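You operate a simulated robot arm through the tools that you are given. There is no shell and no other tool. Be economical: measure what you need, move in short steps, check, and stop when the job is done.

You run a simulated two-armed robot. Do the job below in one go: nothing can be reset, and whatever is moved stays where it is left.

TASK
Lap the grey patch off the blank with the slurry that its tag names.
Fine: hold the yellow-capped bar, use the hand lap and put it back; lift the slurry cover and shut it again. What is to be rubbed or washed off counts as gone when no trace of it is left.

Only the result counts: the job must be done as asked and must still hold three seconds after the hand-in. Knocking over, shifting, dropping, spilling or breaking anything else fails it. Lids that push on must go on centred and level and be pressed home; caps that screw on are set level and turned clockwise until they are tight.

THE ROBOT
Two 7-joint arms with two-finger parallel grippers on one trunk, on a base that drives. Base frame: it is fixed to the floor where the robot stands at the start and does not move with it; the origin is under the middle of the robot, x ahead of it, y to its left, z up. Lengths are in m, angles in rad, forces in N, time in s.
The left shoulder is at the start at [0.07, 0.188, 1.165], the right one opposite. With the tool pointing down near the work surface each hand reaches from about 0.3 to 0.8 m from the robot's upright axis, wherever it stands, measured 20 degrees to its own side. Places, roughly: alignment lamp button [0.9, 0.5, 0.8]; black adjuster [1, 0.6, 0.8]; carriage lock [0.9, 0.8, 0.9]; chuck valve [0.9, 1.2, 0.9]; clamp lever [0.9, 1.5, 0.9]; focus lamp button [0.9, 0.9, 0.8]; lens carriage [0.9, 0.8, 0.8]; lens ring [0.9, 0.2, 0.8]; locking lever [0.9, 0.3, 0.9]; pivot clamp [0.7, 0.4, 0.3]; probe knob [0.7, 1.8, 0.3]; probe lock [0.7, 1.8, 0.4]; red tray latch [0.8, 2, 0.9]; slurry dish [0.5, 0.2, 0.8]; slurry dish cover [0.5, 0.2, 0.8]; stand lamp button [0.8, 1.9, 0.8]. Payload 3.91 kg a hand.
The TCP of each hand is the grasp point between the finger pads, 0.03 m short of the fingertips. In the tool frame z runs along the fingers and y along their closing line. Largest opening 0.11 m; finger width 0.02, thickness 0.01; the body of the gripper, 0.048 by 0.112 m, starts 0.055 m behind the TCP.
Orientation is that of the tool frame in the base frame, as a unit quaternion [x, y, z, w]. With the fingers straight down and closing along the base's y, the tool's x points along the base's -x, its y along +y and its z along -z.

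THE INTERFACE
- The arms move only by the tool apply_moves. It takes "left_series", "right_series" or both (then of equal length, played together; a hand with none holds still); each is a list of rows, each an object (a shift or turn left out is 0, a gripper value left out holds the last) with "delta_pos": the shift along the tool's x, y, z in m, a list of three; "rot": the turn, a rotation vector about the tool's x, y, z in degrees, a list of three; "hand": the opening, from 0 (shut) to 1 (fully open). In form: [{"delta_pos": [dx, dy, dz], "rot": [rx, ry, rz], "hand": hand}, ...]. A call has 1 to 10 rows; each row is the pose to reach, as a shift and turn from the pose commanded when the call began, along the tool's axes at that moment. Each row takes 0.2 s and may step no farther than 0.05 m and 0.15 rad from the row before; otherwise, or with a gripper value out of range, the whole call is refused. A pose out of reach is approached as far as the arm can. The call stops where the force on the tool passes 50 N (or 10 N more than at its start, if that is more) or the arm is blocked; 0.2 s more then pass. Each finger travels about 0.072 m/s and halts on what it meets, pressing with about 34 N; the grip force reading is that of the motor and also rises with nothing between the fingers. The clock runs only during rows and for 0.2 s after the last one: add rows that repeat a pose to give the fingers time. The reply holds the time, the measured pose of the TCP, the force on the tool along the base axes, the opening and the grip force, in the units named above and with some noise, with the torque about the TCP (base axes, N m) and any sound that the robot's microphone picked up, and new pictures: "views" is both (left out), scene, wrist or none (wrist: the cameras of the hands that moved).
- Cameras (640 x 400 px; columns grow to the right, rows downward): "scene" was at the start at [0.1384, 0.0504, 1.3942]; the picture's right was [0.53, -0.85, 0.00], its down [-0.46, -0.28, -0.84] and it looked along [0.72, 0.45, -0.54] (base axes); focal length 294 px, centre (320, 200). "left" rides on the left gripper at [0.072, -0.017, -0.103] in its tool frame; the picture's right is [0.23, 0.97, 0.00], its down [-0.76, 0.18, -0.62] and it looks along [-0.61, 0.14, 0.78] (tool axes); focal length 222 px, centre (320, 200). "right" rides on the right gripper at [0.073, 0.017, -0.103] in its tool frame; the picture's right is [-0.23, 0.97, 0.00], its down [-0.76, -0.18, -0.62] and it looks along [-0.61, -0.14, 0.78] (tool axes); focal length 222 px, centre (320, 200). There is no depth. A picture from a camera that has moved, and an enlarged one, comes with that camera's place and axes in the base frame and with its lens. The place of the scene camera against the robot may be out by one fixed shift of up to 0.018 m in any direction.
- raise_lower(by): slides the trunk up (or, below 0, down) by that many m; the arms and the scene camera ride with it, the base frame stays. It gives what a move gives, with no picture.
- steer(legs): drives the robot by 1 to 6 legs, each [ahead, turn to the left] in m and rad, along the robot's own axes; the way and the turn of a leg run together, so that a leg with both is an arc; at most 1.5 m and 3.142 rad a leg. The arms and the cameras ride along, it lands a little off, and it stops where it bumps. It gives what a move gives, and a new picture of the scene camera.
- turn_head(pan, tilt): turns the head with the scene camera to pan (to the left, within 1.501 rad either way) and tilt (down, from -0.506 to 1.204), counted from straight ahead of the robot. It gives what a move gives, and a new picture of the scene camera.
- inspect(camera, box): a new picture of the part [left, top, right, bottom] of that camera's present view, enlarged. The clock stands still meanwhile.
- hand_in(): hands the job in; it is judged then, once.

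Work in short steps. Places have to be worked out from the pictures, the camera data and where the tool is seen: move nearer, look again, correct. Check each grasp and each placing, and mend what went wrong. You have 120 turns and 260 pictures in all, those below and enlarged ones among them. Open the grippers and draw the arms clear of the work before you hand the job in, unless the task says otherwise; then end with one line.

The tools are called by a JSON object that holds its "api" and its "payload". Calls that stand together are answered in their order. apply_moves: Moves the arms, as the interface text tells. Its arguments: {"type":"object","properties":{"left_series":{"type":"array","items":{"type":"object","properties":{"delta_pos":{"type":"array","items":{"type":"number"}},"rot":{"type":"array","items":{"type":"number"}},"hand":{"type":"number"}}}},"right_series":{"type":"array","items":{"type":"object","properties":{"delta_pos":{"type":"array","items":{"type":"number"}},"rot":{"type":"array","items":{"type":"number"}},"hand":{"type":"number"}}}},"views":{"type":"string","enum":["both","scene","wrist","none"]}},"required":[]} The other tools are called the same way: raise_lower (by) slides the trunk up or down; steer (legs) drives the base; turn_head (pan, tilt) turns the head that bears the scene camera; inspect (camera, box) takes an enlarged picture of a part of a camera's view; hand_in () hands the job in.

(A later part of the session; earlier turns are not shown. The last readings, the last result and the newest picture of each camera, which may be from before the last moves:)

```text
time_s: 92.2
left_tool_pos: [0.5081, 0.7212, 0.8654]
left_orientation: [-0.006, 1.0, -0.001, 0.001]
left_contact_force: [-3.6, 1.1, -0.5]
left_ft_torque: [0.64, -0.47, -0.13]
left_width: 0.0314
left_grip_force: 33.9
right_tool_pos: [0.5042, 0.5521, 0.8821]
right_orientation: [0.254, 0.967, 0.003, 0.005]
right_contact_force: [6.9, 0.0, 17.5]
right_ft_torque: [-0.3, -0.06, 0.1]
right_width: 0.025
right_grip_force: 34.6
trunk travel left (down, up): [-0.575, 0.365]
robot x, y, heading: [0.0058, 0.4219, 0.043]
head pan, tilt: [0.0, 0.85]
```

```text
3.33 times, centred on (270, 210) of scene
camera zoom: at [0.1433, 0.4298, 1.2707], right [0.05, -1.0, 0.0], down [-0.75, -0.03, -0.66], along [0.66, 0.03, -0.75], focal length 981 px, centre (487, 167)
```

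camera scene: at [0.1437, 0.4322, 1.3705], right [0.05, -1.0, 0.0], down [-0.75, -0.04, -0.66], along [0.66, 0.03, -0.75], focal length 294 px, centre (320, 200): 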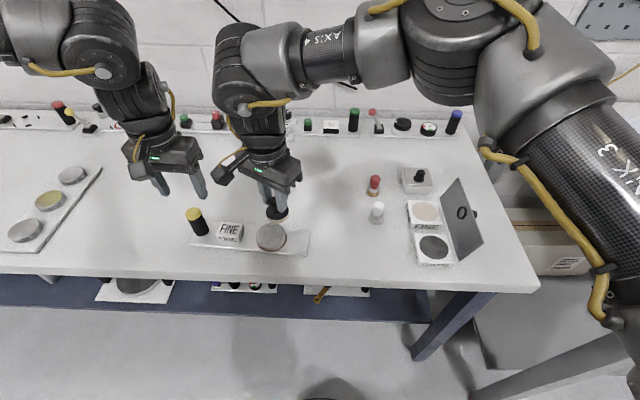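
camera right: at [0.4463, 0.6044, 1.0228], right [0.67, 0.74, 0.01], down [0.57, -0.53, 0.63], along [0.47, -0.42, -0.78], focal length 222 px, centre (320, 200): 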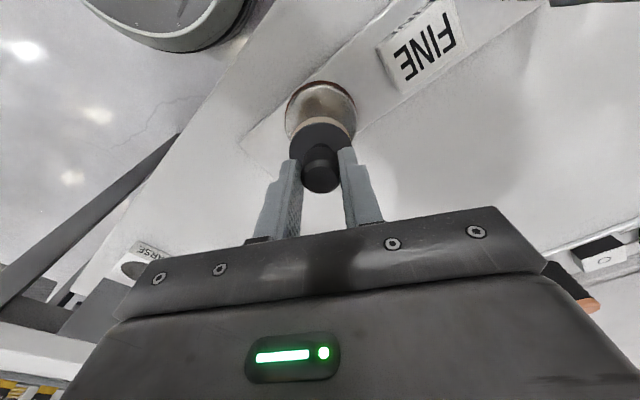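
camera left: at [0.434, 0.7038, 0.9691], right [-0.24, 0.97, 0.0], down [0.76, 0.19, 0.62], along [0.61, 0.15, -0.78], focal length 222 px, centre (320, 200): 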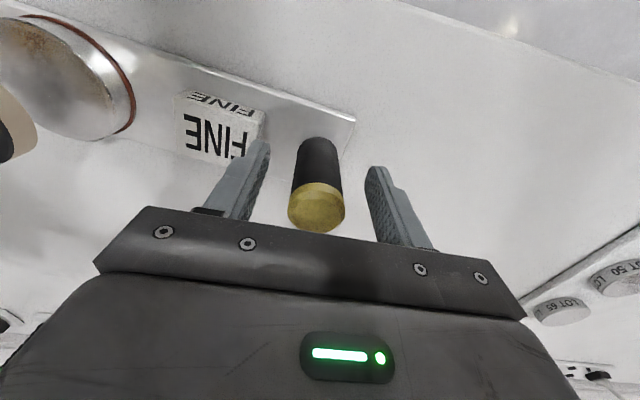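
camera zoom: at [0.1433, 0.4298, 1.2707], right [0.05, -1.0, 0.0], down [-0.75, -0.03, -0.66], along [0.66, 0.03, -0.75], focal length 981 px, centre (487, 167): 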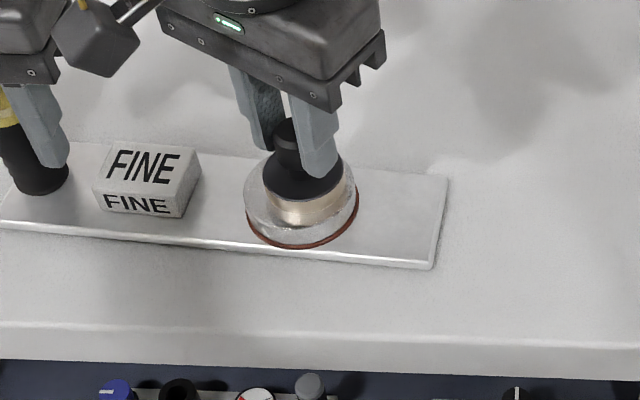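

Rubbing works and the plate stays put. Another round, then I'll lift to look.

{"api": "apply_moves", "payload": {"right_series": [{"delta_pos": [0.0105, -0.0059, 0]}, {"delta_pos": [-0.0105, 0.0059, 0]}, {"delta_pos": [0.0105, -0.0059, 0]}, {"delta_pos": [-0.0105, 0.0059, 0]}, {"delta_pos": [0.005, 0.009, 0]}, {"delta_pos": [-0.0059, -0.0105, 0]}, {"delta_pos": [0.005, 0.009, 0]}, {"delta_pos": [-0.0059, -0.0105, 0]}, {"delta_pos": [0.005, 0.009, 0]}, {"delta_pos": [0, 0, 0]}], "views": "none"}}

{"api": "apply_moves", "payload": {"right_series": [{"delta_pos": [0, 0, -0.03]}, {"delta_pos": [0, -0.03, -0.05]}, {"delta_pos": [0, -0.06, -0.05]}, {"delta_pos": [0, -0.06, -0.05]}], "views": "wrist"}}

{"api": "inspect", "payload": {"camera": "scene", "box": [220, 180, 320, 260]}}

{"api": "inspect", "payload": {"camera": "left", "box": [0, 0, 180, 160]}}

```text
time_s: 94.4
left_tool_pos: [0.5084, 0.7201, 0.8656]
left_orientation: [-0.006, 1.0, 0.0, 0.0]
left_contact_force: [-0.6, -0.1, 5.3]
left_ft_torque: [-0.43, -0.31, 0.16]
left_width: 0.0313
left_grip_force: 33.9
right_tool_pos: [0.5015, 0.5545, 0.8817]
right_orientation: [0.253, 0.967, 0.003, 0.003]
right_contact_force: [0.7, -0.1, -2.0]
right_ft_torque: [0.04, 0.05, -0.03]
right_width: 0.0247
right_grip_force: 34.3
trunk travel left (down, up): [-0.575, 0.365]
robot x, y, heading: [0.0021, 0.4174, 0.049]
head pan, tilt: [0.0, 0.85]
```

```text
time_s: 95.4
left_tool_pos: [0.5076, 0.7205, 0.8661]
left_orientation: [-0.005, 1.0, 0.0, 0.001]
left_contact_force: [-2.1, -2.1, 3.4]
left_ft_torque: [0.35, -0.21, -0.09]
left_width: 0.0316
left_grip_force: 34.7
right_tool_pos: [0.4699, 0.5012, 0.931]
right_orientation: [0.253, 0.968, 0.003, 0.003]
right_contact_force: [-0.5, -0.5, -1.1]
right_ft_torque: [0.02, 0.0, 0.0]
right_width: 0.0249
right_grip_force: 34.6
trunk travel left (down, up): [-0.575, 0.365]
robot x, y, heading: [0.0015, 0.4219, 0.045]
head pan, tilt: [0.0, 0.85]
camera right: at [0.414, 0.5512, 1.0326], right [0.67, 0.74, 0.01], down [0.57, -0.53, 0.63], along [0.47, -0.42, -0.78], focal length 222 px, centre (320, 200)
```

right: 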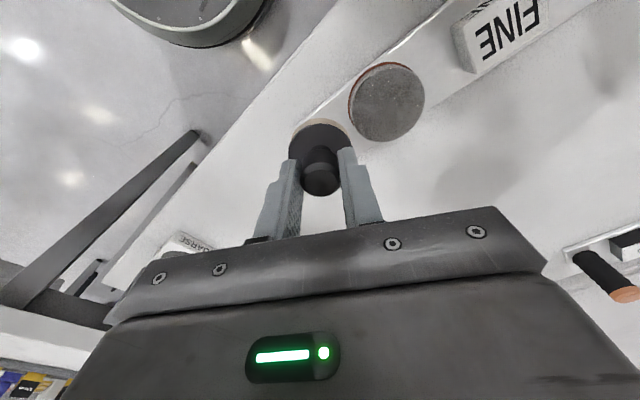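

```text
5.00 times, centred on (270, 220) of scene
camera zoom: at [0.1434, 0.4295, 1.2705], right [0.05, -1.0, 0.0], down [-0.75, -0.03, -0.66], along [0.66, 0.03, -0.75], focal length 1471 px, centre (570, 100)
```

zoom: 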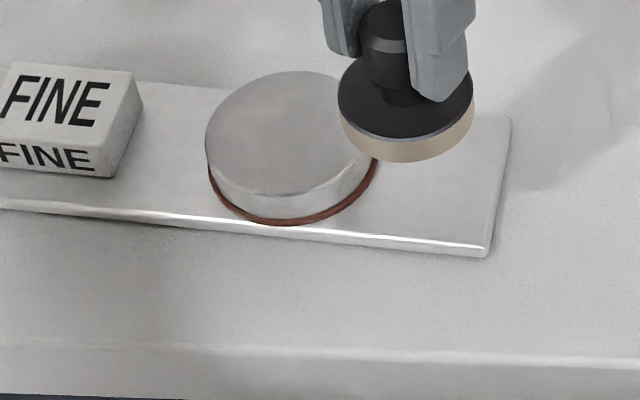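

```text
2.50 times, centred on (90, 80) of left
camera zoom: at [0.4335, 0.7034, 0.9694], right [-0.24, 0.97, 0.0], down [0.76, 0.19, 0.62], along [0.61, 0.15, -0.78], focal length 555 px, centre (895, 500)
```

zoom: 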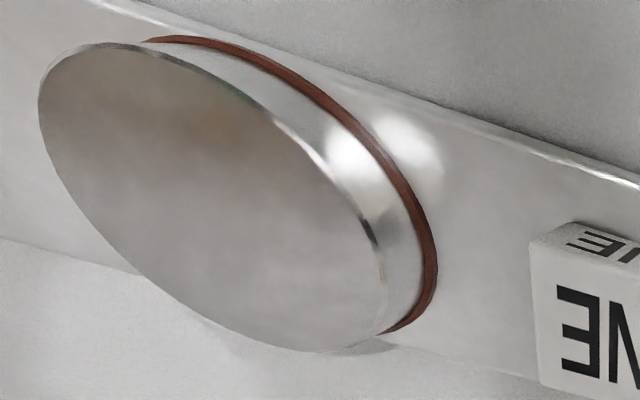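

The patch appears gone; I'll double-check from the right wrist camera.

{"api": "inspect", "payload": {"camera": "right", "box": [330, 50, 450, 150]}}

```text
4.00 times, centred on (390, 100) of right
camera zoom: at [0.414, 0.5512, 1.0326], right [0.67, 0.74, 0.01], down [0.57, -0.53, 0.63], along [0.47, -0.42, -0.78], focal length 888 px, centre (40, 600)
```

zoom: 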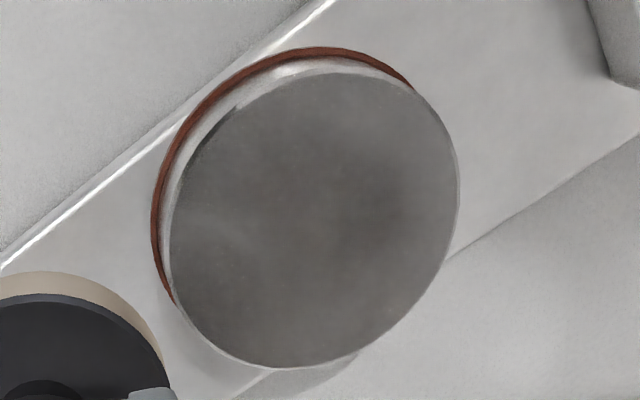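

A faint shade remains on the +x/+y side — maybe a reflection — but I'll do another, slightly wider and firmer round to be sure.

{"api": "apply_moves", "payload": {"right_series": [{"delta_pos": [0, 0.03, 0]}, {"delta_pos": [0, 0.06, 0]}, {"delta_pos": [0, 0.06, 0.03]}, {"delta_pos": [0, 0.06, 0.045]}, {"delta_pos": [0, 0.06, 0.051]}, {"delta_pos": [0, 0.06, 0.053]}], "views": "none"}}

```text
time_s: 96.8
left_tool_pos: [0.5086, 0.7211, 0.866]
left_orientation: [-0.006, 1.0, 0.001, 0.0]
left_contact_force: [1.5, 2.1, -1.8]
left_ft_torque: [-0.51, -0.26, 0.63]
left_width: 0.0312
left_grip_force: 34.1
right_tool_pos: [0.502, 0.5535, 0.8808]
right_orientation: [0.253, 0.967, 0.004, 0.005]
right_contact_force: [0.4, -3.6, 24.7]
right_ft_torque: [-0.5, 0.2, 0.03]
right_width: 0.0252
right_grip_force: 34.2
trunk travel left (down, up): [-0.575, 0.365]
robot x, y, heading: [0.0072, 0.4197, 0.049]
head pan, tilt: [0.0, 0.85]
```

{"api": "apply_moves", "payload": {"right_series": [{"delta_pos": [-0.0157, 0.0088, 0]}, {"delta_pos": [-0.0073, 0.0156, 0]}, {"delta_pos": [0.0059, 0.0105, 0]}, {"delta_pos": [0.0144, 0.0011, 0]}, {"delta_pos": [0.014, -0.0078, 0]}, {"delta_pos": [-0.0069, -0.0122, 0]}, {"delta_pos": [-0.0154, -0.0028, 0]}, {"delta_pos": [-0.0157, 0.0088, 0.001]}, {"delta_pos": [-0.0073, 0.0156, 0.001]}, {"delta_pos": [0.0059, 0.0105, 0.001]}], "views": "none"}}

{"api": "apply_moves", "payload": {"right_series": [{"delta_pos": [-0.013, 0.005, 0]}, {"delta_pos": [0, 0, 0]}, {"delta_pos": [-0.013, 0.005, 0]}, {"delta_pos": [-0.013, -0.012, 0]}, {"delta_pos": [0.005, -0.012, 0]}, {"delta_pos": [-0.013, -0.005, 0]}, {"delta_pos": [0, 0, 0]}, {"delta_pos": [-0.01, -0.02, 0]}, {"delta_pos": [0, 0, 0]}], "views": "none"}}

{"api": "apply_moves", "payload": {"right_series": [{"delta_pos": [0, 0, -0.03]}, {"delta_pos": [0, -0.03, -0.06]}, {"delta_pos": [0, -0.07, -0.08]}, {"delta_pos": [0, -0.1, -0.08]}, {"delta_pos": [0, -0.1, -0.08]}], "views": "wrist"}}

{"api": "inspect", "payload": {"camera": "scene", "box": [220, 180, 320, 260]}}

{"api": "inspect", "payload": {"camera": "left", "box": [0, 0, 180, 160]}}

{"api": "inspect", "payload": {"camera": "right", "box": [330, 10, 480, 130]}}

```text
time_s: 99.0
left_tool_pos: [0.5081, 0.721, 0.8649]
left_orientation: [-0.006, 1.0, 0.0, 0.001]
left_contact_force: [-2.6, 0.9, 0.4]
left_ft_torque: [0.63, -0.29, -0.02]
left_width: 0.0314
left_grip_force: 34.2
right_tool_pos: [0.5018, 0.5679, 0.8779]
right_orientation: [0.253, 0.967, 0.004, 0.004]
right_contact_force: [5.2, -1.5, 12.1]
right_ft_torque: [-0.25, -0.06, 0.08]
right_width: 0.0247
right_grip_force: 33.5
trunk travel left (down, up): [-0.575, 0.365]
robot x, y, heading: [0.0027, 0.4236, 0.045]
head pan, tilt: [0.0, 0.85]
```

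```text
time_s: 101.0
left_tool_pos: [0.5089, 0.7215, 0.8665]
left_orientation: [-0.005, 1.0, -0.001, 0.001]
left_contact_force: [1.3, -0.3, 3.5]
left_ft_torque: [0.67, 0.13, -0.02]
left_width: 0.0317
left_grip_force: 33.8
right_tool_pos: [0.502, 0.5683, 0.8787]
right_orientation: [0.254, 0.967, 0.001, 0.002]
right_contact_force: [-0.4, 1.2, -1.6]
right_ft_torque: [-0.02, 0.02, 0.01]
right_width: 0.0248
right_grip_force: 34.2
trunk travel left (down, up): [-0.575, 0.365]
robot x, y, heading: [0.0011, 0.4217, 0.048]
head pan, tilt: [0.0, 0.85]
```

```text
time_s: 102.2
left_tool_pos: [0.5085, 0.72, 0.8664]
left_orientation: [-0.006, 1.0, -0.001, 0.0]
left_contact_force: [-1.6, -2.8, 2.6]
left_ft_torque: [0.57, -0.06, -0.01]
left_width: 0.0315
left_grip_force: 34.1
right_tool_pos: [0.4536, 0.4791, 0.9572]
right_orientation: [0.253, 0.968, 0.003, 0.004]
right_contact_force: [-0.3, -0.7, -2.3]
right_ft_torque: [-0.03, 0.0, 0.01]
right_width: 0.0244
right_grip_force: 34.1
trunk travel left (down, up): [-0.575, 0.365]
robot x, y, heading: [0.0019, 0.422, 0.044]
head pan, tilt: [0.0, 0.85]
camera right: at [0.3963, 0.5285, 1.0589], right [0.67, 0.74, 0.01], down [0.57, -0.53, 0.63], along [0.47, -0.42, -0.78], focal length 222 px, centre (320, 200)
```

right: 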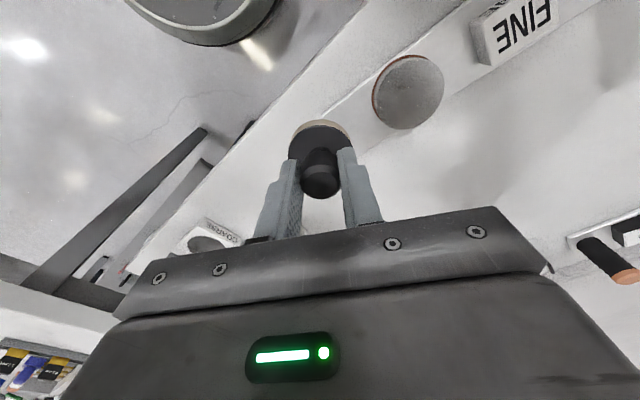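

```text
5.00 times, centred on (270, 220) of scene
camera zoom: at [0.1435, 0.4295, 1.2705], right [0.05, -1.0, 0.0], down [-0.75, -0.03, -0.66], along [0.66, 0.03, -0.75], focal length 1471 px, centre (570, 100)
```

zoom: 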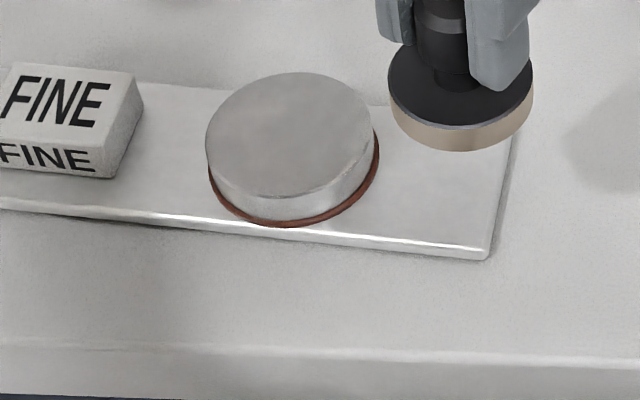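

```text
2.50 times, centred on (90, 80) of left
camera zoom: at [0.4337, 0.7031, 0.9694], right [-0.24, 0.97, 0.0], down [0.76, 0.19, 0.62], along [0.61, 0.15, -0.78], focal length 555 px, centre (895, 500)
```

zoom: 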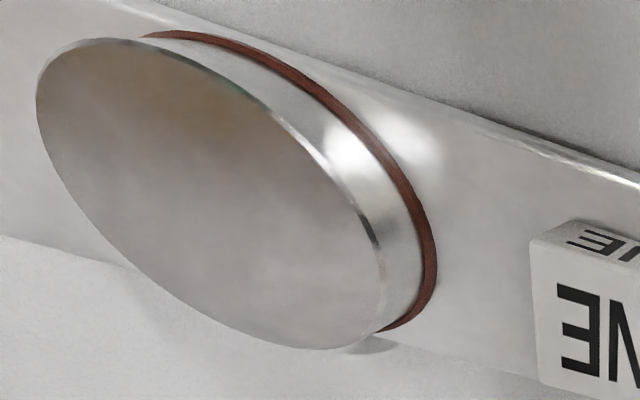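

```text
3.33 times, centred on (405, 70) of right
camera zoom: at [0.3963, 0.5285, 1.0589], right [0.67, 0.74, 0.01], down [0.57, -0.53, 0.63], along [0.47, -0.42, -0.78], focal length 740 px, centre (37, 633)
```

zoom: 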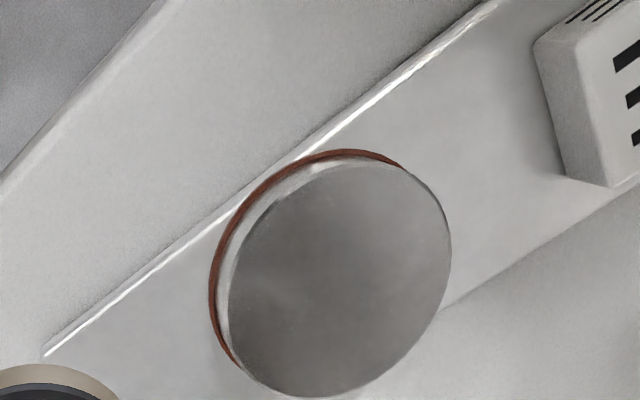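

The blank is clean. I'll release the bar with the left and raise it, and bring the lap back over its spot (0.487, 0.3135).

{"api": "apply_moves", "payload": {"right_series": [{"delta_pos": [-0.022, -0.026, 0]}, {"delta_pos": [-0.044, -0.052, 0]}, {"delta_pos": [-0.066, -0.078, 0]}, {"delta_pos": [-0.088, -0.104, 0]}, {"delta_pos": [-0.1104, -0.128, 0]}, {"delta_pos": [-0.1104, -0.128, 0.03]}, {"delta_pos": [-0.1104, -0.128, 0.06]}, {"delta_pos": [-0.1104, -0.128, 0.08]}, {"delta_pos": [-0.1104, -0.128, 0.08]}], "left_series": [{"hand": 0.3}, {"hand": 0.5}, {"hand": 0.6}, {"delta_pos": [0, 0, 0]}, {"delta_pos": [0, 0, -0.03]}, {"delta_pos": [0, 0, -0.06]}, {"delta_pos": [0, 0, -0.09]}, {"delta_pos": [0, 0, -0.12]}, {"delta_pos": [0, 0, -0.15]}]}}

{"api": "inspect", "payload": {"camera": "scene", "box": [300, 150, 500, 290]}}

```text
time_s: 104.2
left_tool_pos: [0.502, 0.7261, 1.0149]
left_orientation: [-0.005, 1.0, -0.002, 0.003]
left_contact_force: [-0.1, 0.7, -0.4]
left_ft_torque: [0.02, 0.0, -0.01]
left_width: 0.0659
left_grip_force: 0.1
left hand out of reach, approached as far as the arm can: row 9
right_tool_pos: [0.4873, 0.3136, 0.8751]
right_orientation: [0.254, 0.967, 0.002, 0.003]
right_contact_force: [0.1, -0.3, -1.3]
right_ft_torque: [-0.01, 0.01, 0.03]
right_width: 0.0246
right_grip_force: 34.4
trunk travel left (down, up): [-0.575, 0.365]
robot x, y, heading: [0.0043, 0.421, 0.044]
head pan, tilt: [0.0, 0.85]
camera scene: at [0.1425, 0.43, 1.2706], right [0.05, -1.0, 0.0], down [-0.75, -0.03, -0.66], along [0.66, 0.03, -0.75], focal length 294 px, centre (320, 200)
camera right: at [0.4306, 0.3633, 0.9781], right [0.67, 0.74, 0.01], down [0.57, -0.53, 0.63], along [0.47, -0.42, -0.78], focal length 222 px, centre (320, 200)
camera left: at [0.4274, 0.7093, 1.1179], right [-0.24, 0.97, -0.01], down [0.76, 0.19, 0.63], along [0.61, 0.14, -0.78], focal length 222 px, centre (320, 200)
```

scene: 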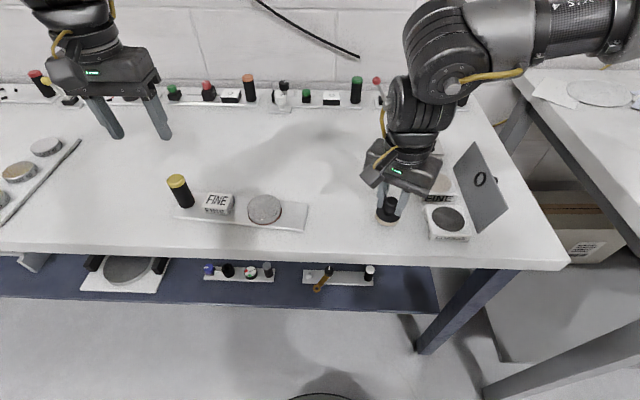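
right: 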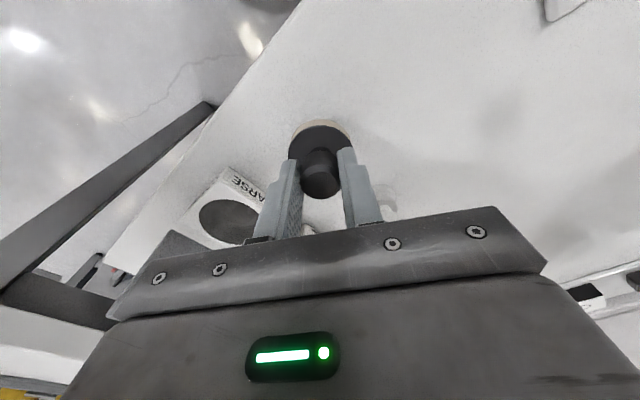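
left: 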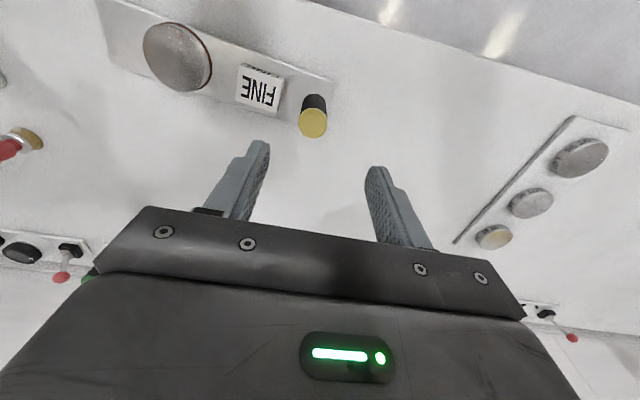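

```text
2.86 times, centred on (400, 220) of scene
camera zoom: at [0.1425, 0.43, 1.2706], right [0.05, -1.0, 0.0], down [-0.75, -0.03, -0.66], along [0.66, 0.03, -0.75], focal length 841 px, centre (91, 143)
```

zoom: 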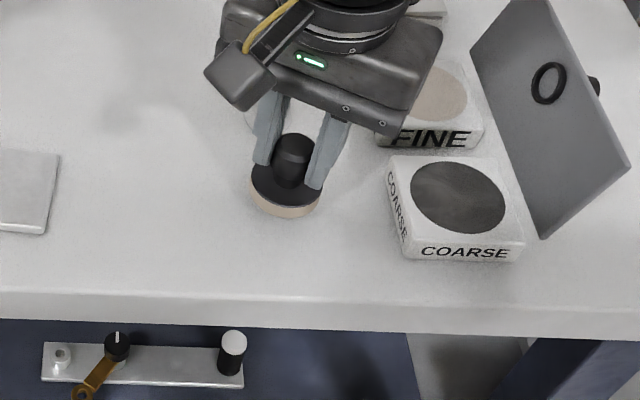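

Lap is above its spot. Lower it gently to the table.

{"api": "apply_moves", "payload": {"right_series": [{"delta_pos": [0, 0, 0.01]}, {"delta_pos": [0, 0, 0.018]}, {"delta_pos": [0, 0, 0.022]}, {"delta_pos": [0, 0, 0.023]}], "views": "none"}}

```text
time_s: 105.2
left_tool_pos: [0.5025, 0.7269, 1.0147]
left_orientation: [-0.005, 1.0, -0.001, 0.002]
left_contact_force: [0.5, -0.4, 0.2]
left_ft_torque: [0.01, -0.01, 0.03]
left_width: 0.0661
left_grip_force: 0.2
right_tool_pos: [0.4882, 0.314, 0.8529]
right_orientation: [0.252, 0.968, 0.001, 0.003]
right_contact_force: [1.4, -0.7, 1.6]
right_ft_torque: [-0.11, 0.02, 0.01]
right_width: 0.0247
right_grip_force: 34.1
trunk travel left (down, up): [-0.575, 0.365]
robot x, y, heading: [0.0026, 0.4184, 0.044]
head pan, tilt: [0.0, 0.85]
```

Touching. Press 1 mm more, open, then rise straight up.

{"api": "apply_moves", "payload": {"right_series": [{"delta_pos": [0, 0, 0.001]}, {"delta_pos": [0, 0, 0.001], "hand": 0.3}, {"delta_pos": [0, 0, 0.001], "hand": 0.5}, {"delta_pos": [0, 0, 0.001], "hand": 0.5}, {"delta_pos": [0, 0, -0.03]}, {"delta_pos": [0, 0, -0.07]}, {"delta_pos": [0, 0, -0.11]}, {"delta_pos": [0, 0, -0.15]}]}}

{"api": "inspect", "payload": {"camera": "scene", "box": [300, 150, 500, 290]}}

```text
time_s: 107.0
left_tool_pos: [0.5019, 0.7271, 1.0145]
left_orientation: [-0.006, 1.0, -0.002, 0.003]
left_contact_force: [-0.6, 0.1, -0.4]
left_ft_torque: [-0.02, -0.02, 0.0]
left_width: 0.0657
left_grip_force: 0.2
right_tool_pos: [0.486, 0.3141, 1.0056]
right_orientation: [0.252, 0.968, 0.001, 0.003]
right_contact_force: [0.0, -0.7, 1.4]
right_ft_torque: [0.0, -0.03, 0.0]
right_width: 0.0551
right_grip_force: 0.1
trunk travel left (down, up): [-0.575, 0.365]
robot x, y, heading: [0.0034, 0.4182, 0.044]
head pan, tilt: [0.0, 0.85]
camera scene: at [0.1425, 0.4305, 1.2705], right [0.05, -1.0, 0.0], down [-0.75, -0.03, -0.66], along [0.66, 0.03, -0.75], focal length 294 px, centre (320, 200)
camera right: at [0.4288, 0.3635, 1.1071], right [0.67, 0.74, 0.01], down [0.57, -0.53, 0.63], along [0.47, -0.42, -0.78], focal length 222 px, centre (320, 200)
```

scene: 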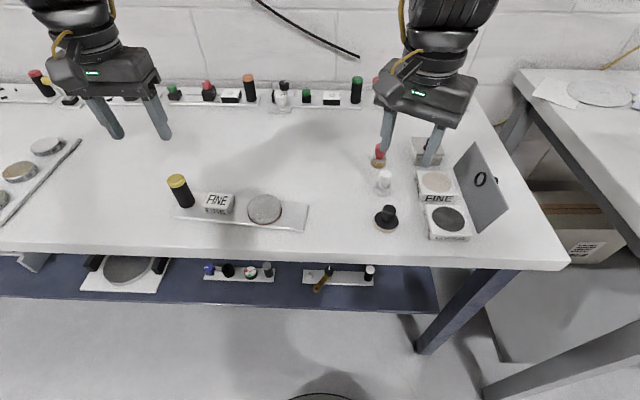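
right: 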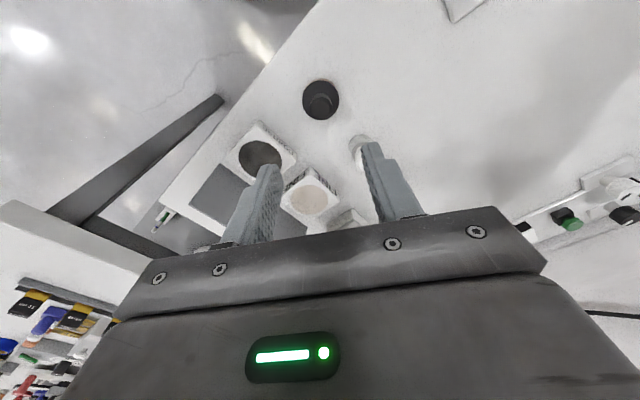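

```text
2.86 times, centred on (400, 220) of scene
camera zoom: at [0.1425, 0.4305, 1.2705], right [0.05, -1.0, 0.0], down [-0.75, -0.03, -0.66], along [0.66, 0.03, -0.75], focal length 841 px, centre (91, 143)
```

zoom: 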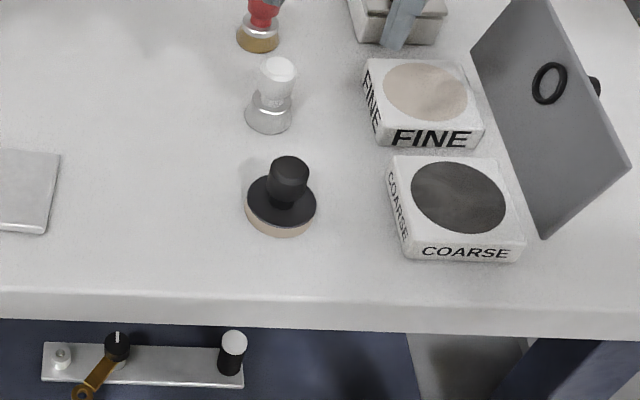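

The lap is back in place, upright. Now for the cover: I'll yaw the right hand back to close along x and go over to its −y side, high above.

{"api": "apply_moves", "payload": {"right_series": [{"delta_pos": [-0.019, -0.02, -0.02], "rot": [0, 0, 8]}, {"delta_pos": [-0.038, -0.04, -0.03], "rot": [0, 0, 16]}, {"delta_pos": [-0.057, -0.06, -0.03], "rot": [0, 0, 24]}, {"delta_pos": [-0.076, -0.08, -0.03], "rot": [0, 0, 32]}, {"delta_pos": [-0.095, -0.1, -0.03], "rot": [0, 0, 40]}, {"delta_pos": [-0.113, -0.12, -0.03], "rot": [0, 0, 48]}, {"delta_pos": [-0.132, -0.14, -0.03], "rot": [0, 0, 56]}, {"delta_pos": [-0.1506, -0.1607, -0.03], "rot": [0, 0, 61]}, {"delta_pos": [-0.1506, -0.1607, -0.03], "rot": [0, 0, 61]}]}}

```text
time_s: 109.0
left_tool_pos: [0.5015, 0.7257, 1.014]
left_orientation: [-0.005, 1.0, -0.002, 0.001]
left_contact_force: [0.6, -0.3, 0.6]
left_ft_torque: [-0.02, 0.0, 0.0]
left_width: 0.0659
left_grip_force: 0.1
right_tool_pos: [0.5396, 0.0982, 1.0353]
right_orientation: [0.709, 0.705, 0.004, 0.001]
right_contact_force: [0.0, -0.3, -0.1]
right_ft_torque: [-0.02, -0.03, 0.04]
right_width: 0.0553
right_grip_force: 0.1
trunk travel left (down, up): [-0.575, 0.365]
robot x, y, heading: [0.0001, 0.4214, 0.047]
head pan, tilt: [0.0, 0.85]
camera scene: at [0.1439, 0.4303, 1.2705], right [0.05, -1.0, 0.0], down [-0.75, -0.03, -0.66], along [0.66, 0.03, -0.75], focal length 294 px, centre (320, 200)
camera right: at [0.5557, 0.171, 1.1371], right [0.97, -0.23, 0.01], down [-0.19, -0.76, 0.62], along [-0.14, -0.6, -0.78], focal length 222 px, centre (320, 200)
```

scene: 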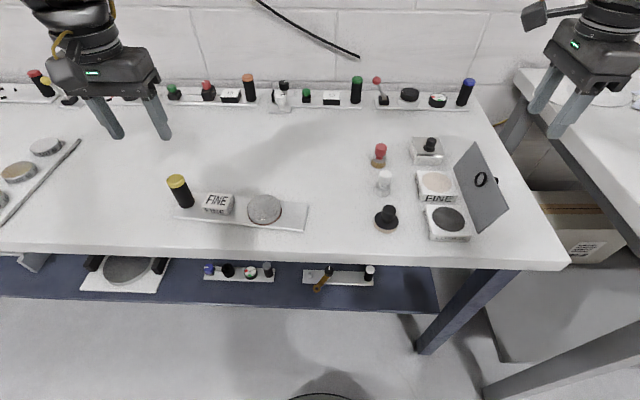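
right: 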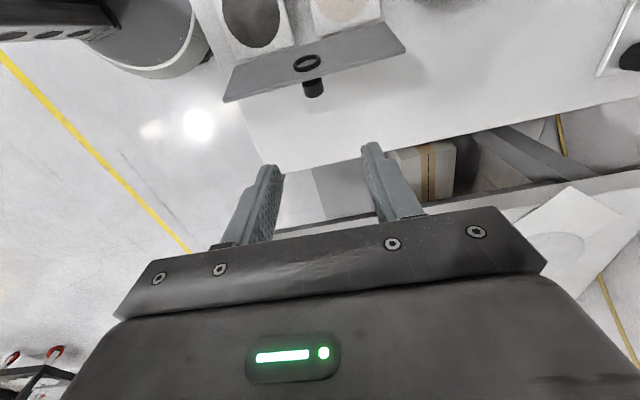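

The knob stands at about (0.538, 0.117, 0.873), with the cover ~108° open. I'll tilt the hand 60° and go to a pre-grasp point 6 cm outboard of it.

{"api": "apply_moves", "payload": {"right_series": [{"delta_pos": [-0.012, -0.001, 0.01], "rot": [0, 8, 0]}, {"delta_pos": [-0.025, -0.001, 0.02], "rot": [0, 16, 0]}, {"delta_pos": [-0.04, -0.001, 0.035], "rot": [0, 24, 0]}, {"delta_pos": [-0.049, -0.001, 0.05], "rot": [0, 32, 0]}, {"delta_pos": [-0.049, -0.001, 0.07], "rot": [0, 40, 0]}, {"delta_pos": [-0.049, -0.001, 0.09], "rot": [0, 48, 0]}, {"delta_pos": [-0.049, -0.001, 0.108], "rot": [0, 56, 0]}, {"delta_pos": [-0.049, -0.001, 0.123], "rot": [0, 60, 0]}, {"delta_pos": [-0.049, -0.001, 0.123], "rot": [0, 60, 0]}]}}

{"api": "inspect", "payload": {"camera": "scene", "box": [380, 100, 560, 250]}}

```text
time_s: 111.0
left_tool_pos: [0.5024, 0.7256, 1.0138]
left_orientation: [-0.005, 1.0, -0.002, 0.002]
left_contact_force: [-0.3, -0.4, -0.4]
left_ft_torque: [-0.01, -0.01, -0.01]
left_width: 0.0659
left_grip_force: 0.0
right_tool_pos: [0.5386, 0.0498, 0.9107]
right_orientation: [0.613, 0.611, 0.358, -0.351]
right_contact_force: [-0.3, -0.4, -0.2]
right_ft_torque: [0.0, 0.03, 0.02]
right_width: 0.055
right_grip_force: 0.1
trunk travel left (down, up): [-0.575, 0.365]
robot x, y, heading: [0.0036, 0.4225, 0.043]
head pan, tilt: [0.0, 0.85]
camera scene: at [0.1436, 0.4299, 1.2705], right [0.05, -1.0, 0.0], down [-0.75, -0.03, -0.66], along [0.66, 0.03, -0.75], focal length 294 px, centre (320, 200)
camera right: at [0.5539, -0.0044, 1.0241], right [0.97, -0.12, -0.19], down [-0.18, -0.92, -0.35], along [-0.13, 0.38, -0.92], focal length 222 px, centre (320, 200)
```

scene: 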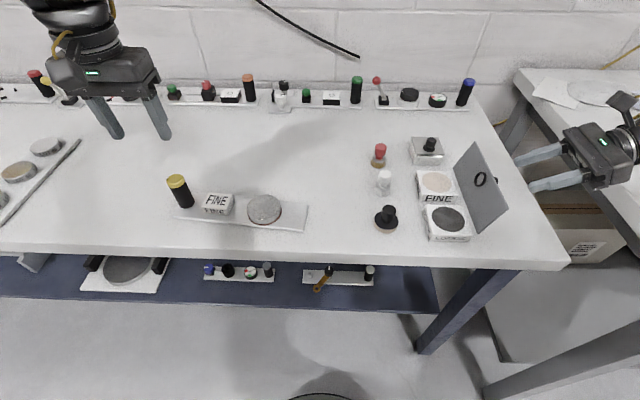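
right: 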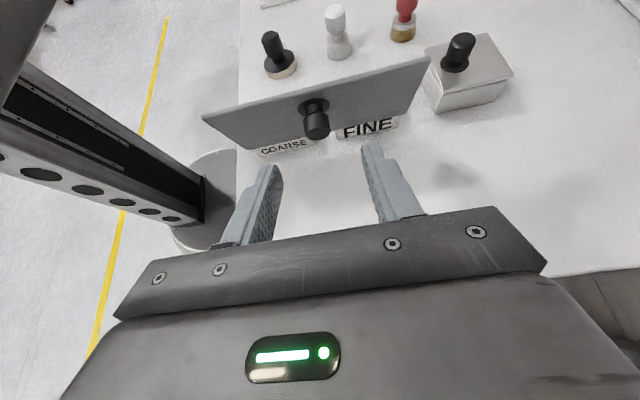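

```text
2.67 times, centred on (470, 175) of scene
camera zoom: at [0.1436, 0.4299, 1.2705], right [0.05, -1.0, 0.0], down [-0.75, -0.03, -0.66], along [0.66, 0.03, -0.75], focal length 785 px, centre (-80, 267)
```

zoom: 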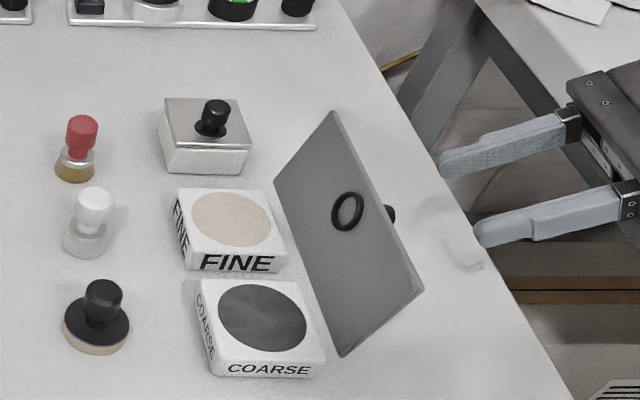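

Triangulated knob centre: (0.539, 0.125, 0.884). I'll shift +14 mm along tool x, advance part-way and look.

{"api": "apply_moves", "payload": {"right_series": [{"delta_pos": [0.0143, 0, 0.01]}, {"delta_pos": [0.0143, 0, 0.025]}, {"delta_pos": [0.0143, 0, 0.035]}, {"delta_pos": [0.0143, 0, 0.035]}], "views": "wrist"}}

{"api": "inspect", "payload": {"camera": "scene", "box": [400, 100, 560, 240]}}

```text
time_s: 112.0
left_tool_pos: [0.5037, 0.7258, 1.0147]
left_orientation: [-0.005, 1.0, -0.002, 0.002]
left_contact_force: [0.0, 1.2, 0.2]
left_ft_torque: [0.0, 0.01, -0.02]
left_width: 0.0661
left_grip_force: 0.1
right_tool_pos: [0.5405, 0.0875, 0.9057]
right_orientation: [0.612, 0.612, 0.357, -0.351]
right_contact_force: [-0.8, 0.1, -0.2]
right_ft_torque: [-0.02, -0.02, 0.0]
right_width: 0.0551
right_grip_force: 0.0
trunk travel left (down, up): [-0.575, 0.365]
robot x, y, heading: [0.0039, 0.4257, 0.043]
head pan, tilt: [0.0, 0.85]
camera right: at [0.5553, 0.0348, 1.0196], right [0.97, -0.12, -0.19], down [-0.18, -0.92, -0.35], along [-0.13, 0.38, -0.92], focal length 222 px, centre (320, 200)
```

right: 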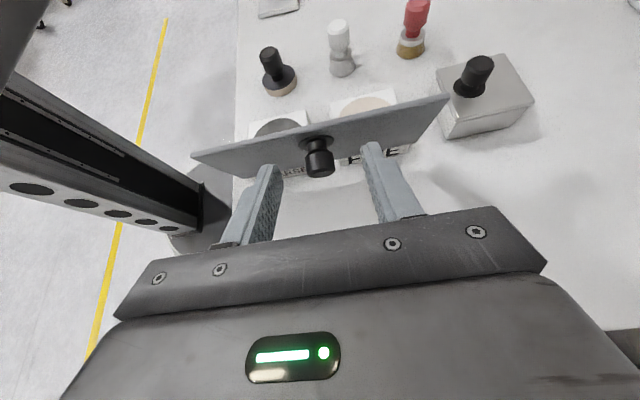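

```text
2.86 times, centred on (480, 170) of scene
camera zoom: at [0.1438, 0.4297, 1.2705], right [0.05, -1.0, 0.0], down [-0.75, -0.03, -0.66], along [0.66, 0.03, -0.75], focal length 841 px, centre (-137, 286)
```

zoom: 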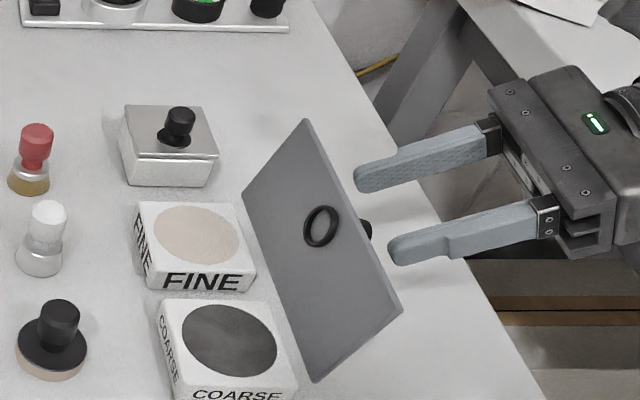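

Aligned. Advance the last 25 mm and close.

{"api": "apply_moves", "payload": {"right_series": [{"delta_pos": [0.001, -0.001, 0.012]}, {"delta_pos": [0.001, -0.001, 0.024]}, {"delta_pos": [0.001, -0.001, 0.024], "hand": 0.3}, {"delta_pos": [0.001, -0.001, 0.024], "hand": 0}, {"delta_pos": [0.001, -0.001, 0.024], "hand": 0}, {"delta_pos": [0.001, -0.001, 0.024], "hand": 0}, {"delta_pos": [0.001, -0.001, 0.024], "hand": 0}], "views": "wrist"}}

```text
time_s: 113.6
left_tool_pos: [0.5044, 0.7265, 1.0146]
left_orientation: [-0.005, 1.0, -0.002, 0.002]
left_contact_force: [0.7, 0.6, -0.5]
left_ft_torque: [0.0, -0.02, 0.01]
left_width: 0.0657
left_grip_force: 0.1
right_tool_pos: [0.5387, 0.1103, 0.894]
right_orientation: [0.611, 0.612, 0.357, -0.352]
right_contact_force: [8.0, -1.3, 2.2]
right_ft_torque: [-0.01, -0.21, 0.47]
right_width: 0.0205
right_grip_force: 45.1
trunk travel left (down, up): [-0.575, 0.365]
robot x, y, heading: [0.0024, 0.4201, 0.042]
head pan, tilt: [0.0, 0.85]
camera right: at [0.5535, 0.0564, 1.0075], right [0.97, -0.12, -0.19], down [-0.18, -0.92, -0.35], along [-0.13, 0.38, -0.92], focal length 222 px, centre (320, 200)
```

right: 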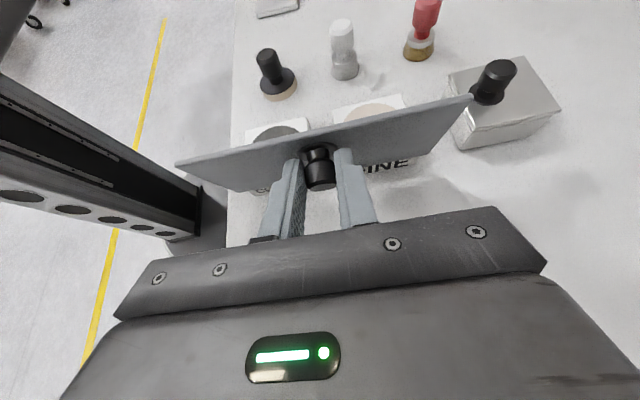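

Gripped (20.5 mm). Fitting a circle through known knob positions gives the hinge at (y 0.151, z 0.819), R 0.070. I'll now follow the arc back.

{"api": "apply_moves", "payload": {"right_series": [{"delta_pos": [0.0089, 0, 0.0068], "rot": [0, -5.5, 0]}, {"delta_pos": [0.0168, 0, 0.0147], "rot": [0, -11, 0]}, {"delta_pos": [0.0235, 0, 0.0236], "rot": [0, -16.5, 0]}, {"delta_pos": [0.029, 0, 0.0332], "rot": [0, -22, 0]}, {"delta_pos": [0.0331, 0, 0.0435], "rot": [0, -27.5, 0]}], "views": "scene"}}

```text
time_s: 114.8
left_tool_pos: [0.5055, 0.7253, 1.0133]
left_orientation: [-0.007, 1.0, -0.001, 0.001]
left_contact_force: [0.7, -0.4, 0.1]
left_ft_torque: [-0.04, 0.0, 0.04]
left_width: 0.0661
left_grip_force: 0.1
right_tool_pos: [0.5386, 0.164, 0.9009]
right_orientation: [0.679, 0.678, 0.2, -0.197]
right_contact_force: [21.6, -15.0, 15.9]
right_ft_torque: [-1.21, 0.3, 1.01]
right_width: 0.0209
right_grip_force: 45.0
trunk travel left (down, up): [-0.575, 0.365]
robot x, y, heading: [0.0011, 0.4194, 0.046]
head pan, tilt: [0.0, 0.85]
camera scene: at [0.1464, 0.4293, 1.2702], right [0.05, -1.0, 0.0], down [-0.75, -0.03, -0.66], along [0.66, 0.03, -0.75], focal length 294 px, centre (320, 200)
```

scene: 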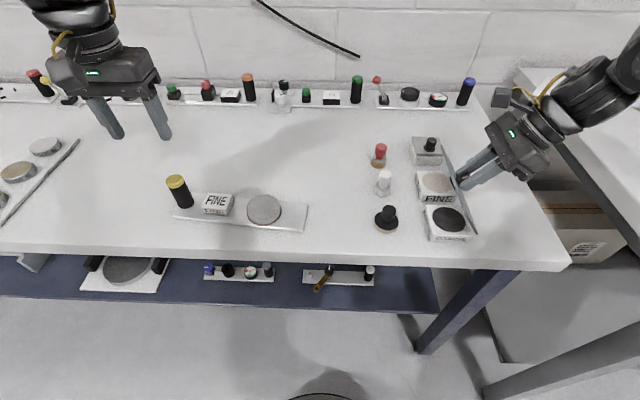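

Going well. Continue the arc down to nearly closed.

{"api": "apply_moves", "payload": {"right_series": [{"delta_pos": [0.0073, 0.002, 0.0081], "rot": [0, -5.5, 0]}, {"delta_pos": [0.0132, 0.002, 0.0172], "rot": [0, -11, 0]}, {"delta_pos": [0.018, 0.002, 0.0269], "rot": [0, -16.5, 0]}, {"delta_pos": [0.0214, 0.002, 0.0371], "rot": [0, -22, 0]}, {"delta_pos": [0.0234, 0.002, 0.0478], "rot": [0, -27.5, 0]}]}}

```text
time_s: 116.0
left_tool_pos: [0.5031, 0.7232, 1.0136]
left_orientation: [-0.006, 1.0, -0.001, 0.002]
left_contact_force: [-0.1, -0.4, 0.2]
left_ft_torque: [0.0, 0.01, -0.01]
left_width: 0.0661
left_grip_force: 0.1
right_tool_pos: [0.5387, 0.206, 0.8729]
right_orientation: [0.709, 0.704, 0.032, -0.029]
right_contact_force: [2.0, -18.3, 10.1]
right_ft_torque: [-1.4, 0.59, 0.2]
right_width: 0.0209
right_grip_force: 44.8
trunk travel left (down, up): [-0.575, 0.365]
robot x, y, heading: [0.0015, 0.4201, 0.046]
head pan, tilt: [0.0, 0.85]
camera scene: at [0.1435, 0.4278, 1.2704], right [0.04, -1.0, 0.0], down [-0.75, -0.03, -0.66], along [0.66, 0.03, -0.75], focal length 294 px, centre (320, 200)
camera right: at [0.5543, 0.2694, 0.9814], right [0.97, -0.23, -0.02], down [-0.19, -0.81, 0.55], along [-0.14, -0.54, -0.83], focal length 222 px, centre (320, 200)
```

scene: 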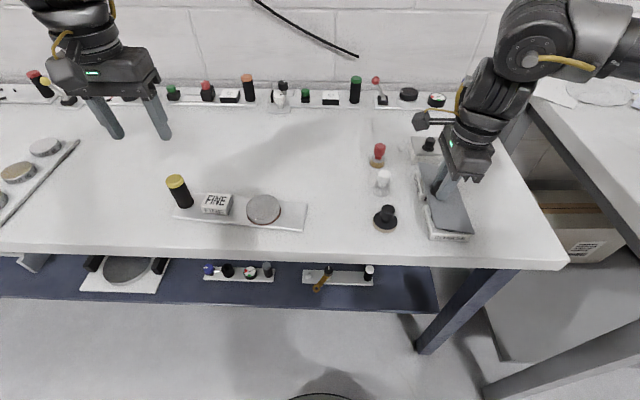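
right: 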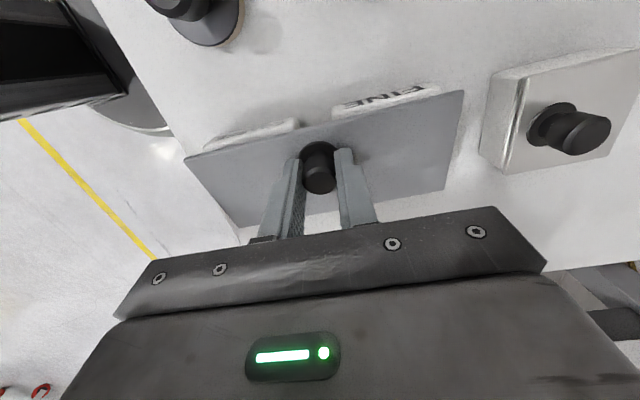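

Nearly shut. A few more millimetres down the arc.

{"api": "apply_moves", "payload": {"right_series": [{"delta_pos": [0.0026, 0, 0.0047], "rot": [0, -2.5, 0]}, {"delta_pos": [0.0045, 0, 0.0085], "rot": [0, -5, 0]}, {"delta_pos": [0.0055, 0, 0.0115], "rot": [0, -5, 0]}, {"delta_pos": [0.006, 0, 0.014], "rot": [0, -5, 0]}], "views": "wrist"}}

{"api": "inspect", "payload": {"camera": "scene", "box": [370, 110, 510, 250]}}

```text
time_s: 117.0
left_tool_pos: [0.4996, 0.7245, 1.0156]
left_orientation: [-0.005, 1.0, -0.001, 0.003]
left_contact_force: [0.3, 0.3, -0.5]
left_ft_torque: [0.01, -0.01, -0.02]
left_width: 0.0659
left_grip_force: 0.1
right_tool_pos: [0.5381, 0.2144, 0.861]
right_orientation: [0.709, 0.705, 0.004, 0.002]
right_contact_force: [-7.4, -16.8, 17.0]
right_ft_torque: [-1.47, 1.08, 0.06]
right_width: 0.0205
right_grip_force: 44.7
trunk travel left (down, up): [-0.575, 0.365]
robot x, y, heading: [0.0027, 0.4219, 0.043]
head pan, tilt: [0.0, 0.85]
camera right: at [0.5537, 0.2871, 0.9634], right [0.97, -0.23, 0.01], down [-0.19, -0.76, 0.62], along [-0.14, -0.6, -0.78], focal length 222 px, centre (320, 200)
```

right: 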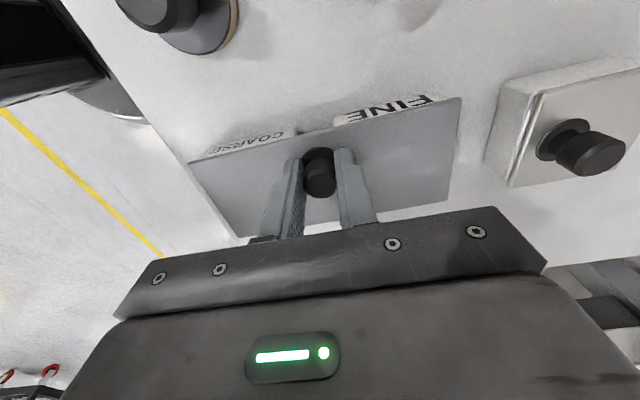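

```text
2.86 times, centred on (440, 180) of scene
camera zoom: at [0.1409, 0.4278, 1.2709], right [0.05, -1.0, 0.0], down [-0.75, -0.03, -0.66], along [0.66, 0.03, -0.75], focal length 841 px, centre (-23, 257)
```

zoom: 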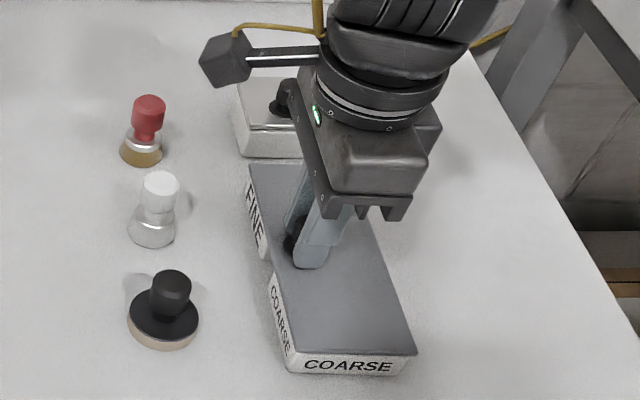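

Practically shut. I'll release and rise, so the cover settles on its own, then check.

{"api": "apply_moves", "payload": {"right_series": [{"hand": 0.2}, {"hand": 0.5}, {"hand": 0.5}, {"delta_pos": [0, 0, -0.03]}, {"delta_pos": [0, 0, -0.06]}, {"delta_pos": [0, 0, -0.1]}, {"delta_pos": [0, 0, -0.14]}]}}

{"api": "inspect", "payload": {"camera": "scene", "box": [370, 110, 510, 250]}}

{"api": "inspect", "payload": {"camera": "right", "box": [190, 20, 430, 200]}}

```text
time_s: 118.6
left_tool_pos: [0.5013, 0.726, 1.014]
left_orientation: [-0.005, 1.0, -0.003, 0.003]
left_contact_force: [0.4, 0.7, 0.3]
left_ft_torque: [-0.01, 0.01, -0.03]
left_width: 0.0657
left_grip_force: 0.0
right_tool_pos: [0.5389, 0.2164, 1.0]
right_orientation: [0.709, 0.706, 0.003, 0.002]
right_contact_force: [-0.1, 0.3, 0.1]
right_ft_torque: [0.0, -0.01, 0.0]
right_width: 0.0551
right_grip_force: 0.1
trunk travel left (down, up): [-0.575, 0.365]
robot x, y, heading: [0.0052, 0.4231, 0.046]
head pan, tilt: [0.0, 0.85]
camera scene: at [0.1426, 0.4303, 1.2705], right [0.05, -1.0, 0.0], down [-0.75, -0.04, -0.66], along [0.66, 0.03, -0.75], focal length 294 px, centre (320, 200)
camera right: at [0.5542, 0.2876, 1.1039], right [0.97, -0.23, 0.01], down [-0.19, -0.76, 0.62], along [-0.14, -0.6, -0.78], focal length 222 px, centre (320, 200)
```

scene: 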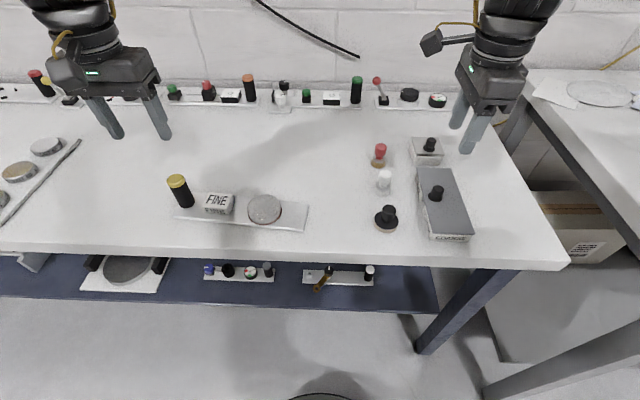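
right: 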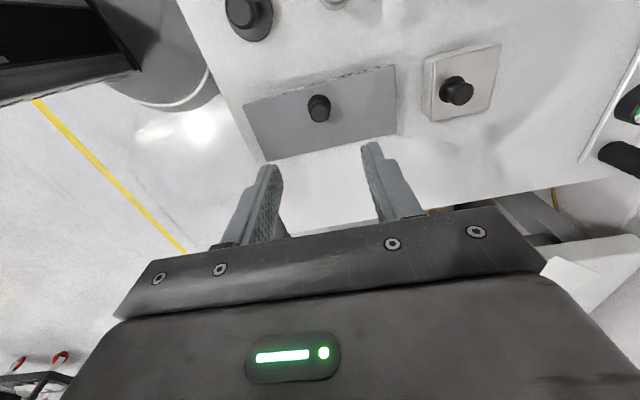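

```text
2.86 times, centred on (440, 180) of scene
camera zoom: at [0.1426, 0.4303, 1.2705], right [0.05, -1.0, 0.0], down [-0.75, -0.04, -0.66], along [0.66, 0.03, -0.75], focal length 841 px, centre (-23, 257)
```

zoom: 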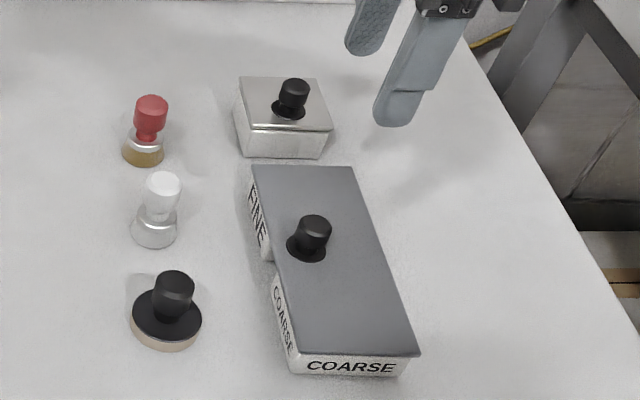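

```text
2.22 times, centred on (310, 110) of right
camera zoom: at [0.5542, 0.2876, 1.1039], right [0.97, -0.23, 0.01], down [-0.19, -0.76, 0.62], along [-0.14, -0.6, -0.78], focal length 494 px, centre (342, 400)
```

zoom: 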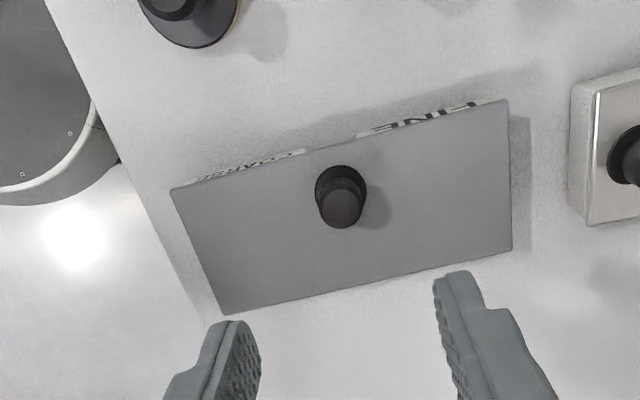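

It looks shut, but the hinge may hold by friction, so I'll press the knob lightly with closed fingers to be sure.

{"api": "apply_moves", "payload": {"right_series": [{"hand": 0, "delta_pos": [0, 0, 0.03]}, {"hand": 0, "delta_pos": [0, 0, 0.06]}, {"hand": 0, "delta_pos": [0, 0, 0.09]}, {"hand": 0, "delta_pos": [0, 0, 0.1]}, {"delta_pos": [0, 0, 0.106]}, {"delta_pos": [0, 0, 0.11]}, {"delta_pos": [0, 0, 0.114]}], "views": "none"}}

```text
time_s: 120.2
left_tool_pos: [0.503, 0.7259, 1.0137]
left_orientation: [-0.005, 1.0, -0.002, 0.001]
left_contact_force: [0.2, 0.1, 0.1]
left_ft_torque: [0.01, 0.02, 0.02]
left_width: 0.0661
left_grip_force: 0.0
right_tool_pos: [0.5394, 0.2159, 0.8857]
right_orientation: [0.709, 0.705, 0.003, 0.001]
right_contact_force: [0.2, 0.8, 0.2]
right_ft_torque: [0.0, 0.04, 0.01]
right_width: 0.0
right_grip_force: 34.5
trunk travel left (down, up): [-0.575, 0.365]
robot x, y, heading: [0.0023, 0.421, 0.048]
head pan, tilt: [0.0, 0.85]
```

{"api": "apply_moves", "payload": {"right_series": [{"delta_pos": [0, 0, 0.002]}, {"delta_pos": [0, 0, 0.004]}, {"delta_pos": [0, 0, 0.006]}], "views": "none"}}

```text
time_s: 121.0
left_tool_pos: [0.5013, 0.726, 1.0166]
left_orientation: [-0.005, 1.0, -0.003, 0.002]
left_contact_force: [-1.3, -0.1, -0.1]
left_ft_torque: [-0.01, -0.01, 0.01]
left_width: 0.0661
left_grip_force: 0.1
right_tool_pos: [0.5386, 0.2164, 0.8851]
right_orientation: [0.709, 0.705, 0.006, 0.004]
right_contact_force: [8.7, -2.7, 33.1]
right_ft_torque: [-0.4, -0.18, 0.29]
right_width: 0.0
right_grip_force: 34.0
trunk travel left (down, up): [-0.575, 0.365]
robot x, y, heading: [0.0021, 0.4214, 0.045]
head pan, tilt: [0.0, 0.85]
```

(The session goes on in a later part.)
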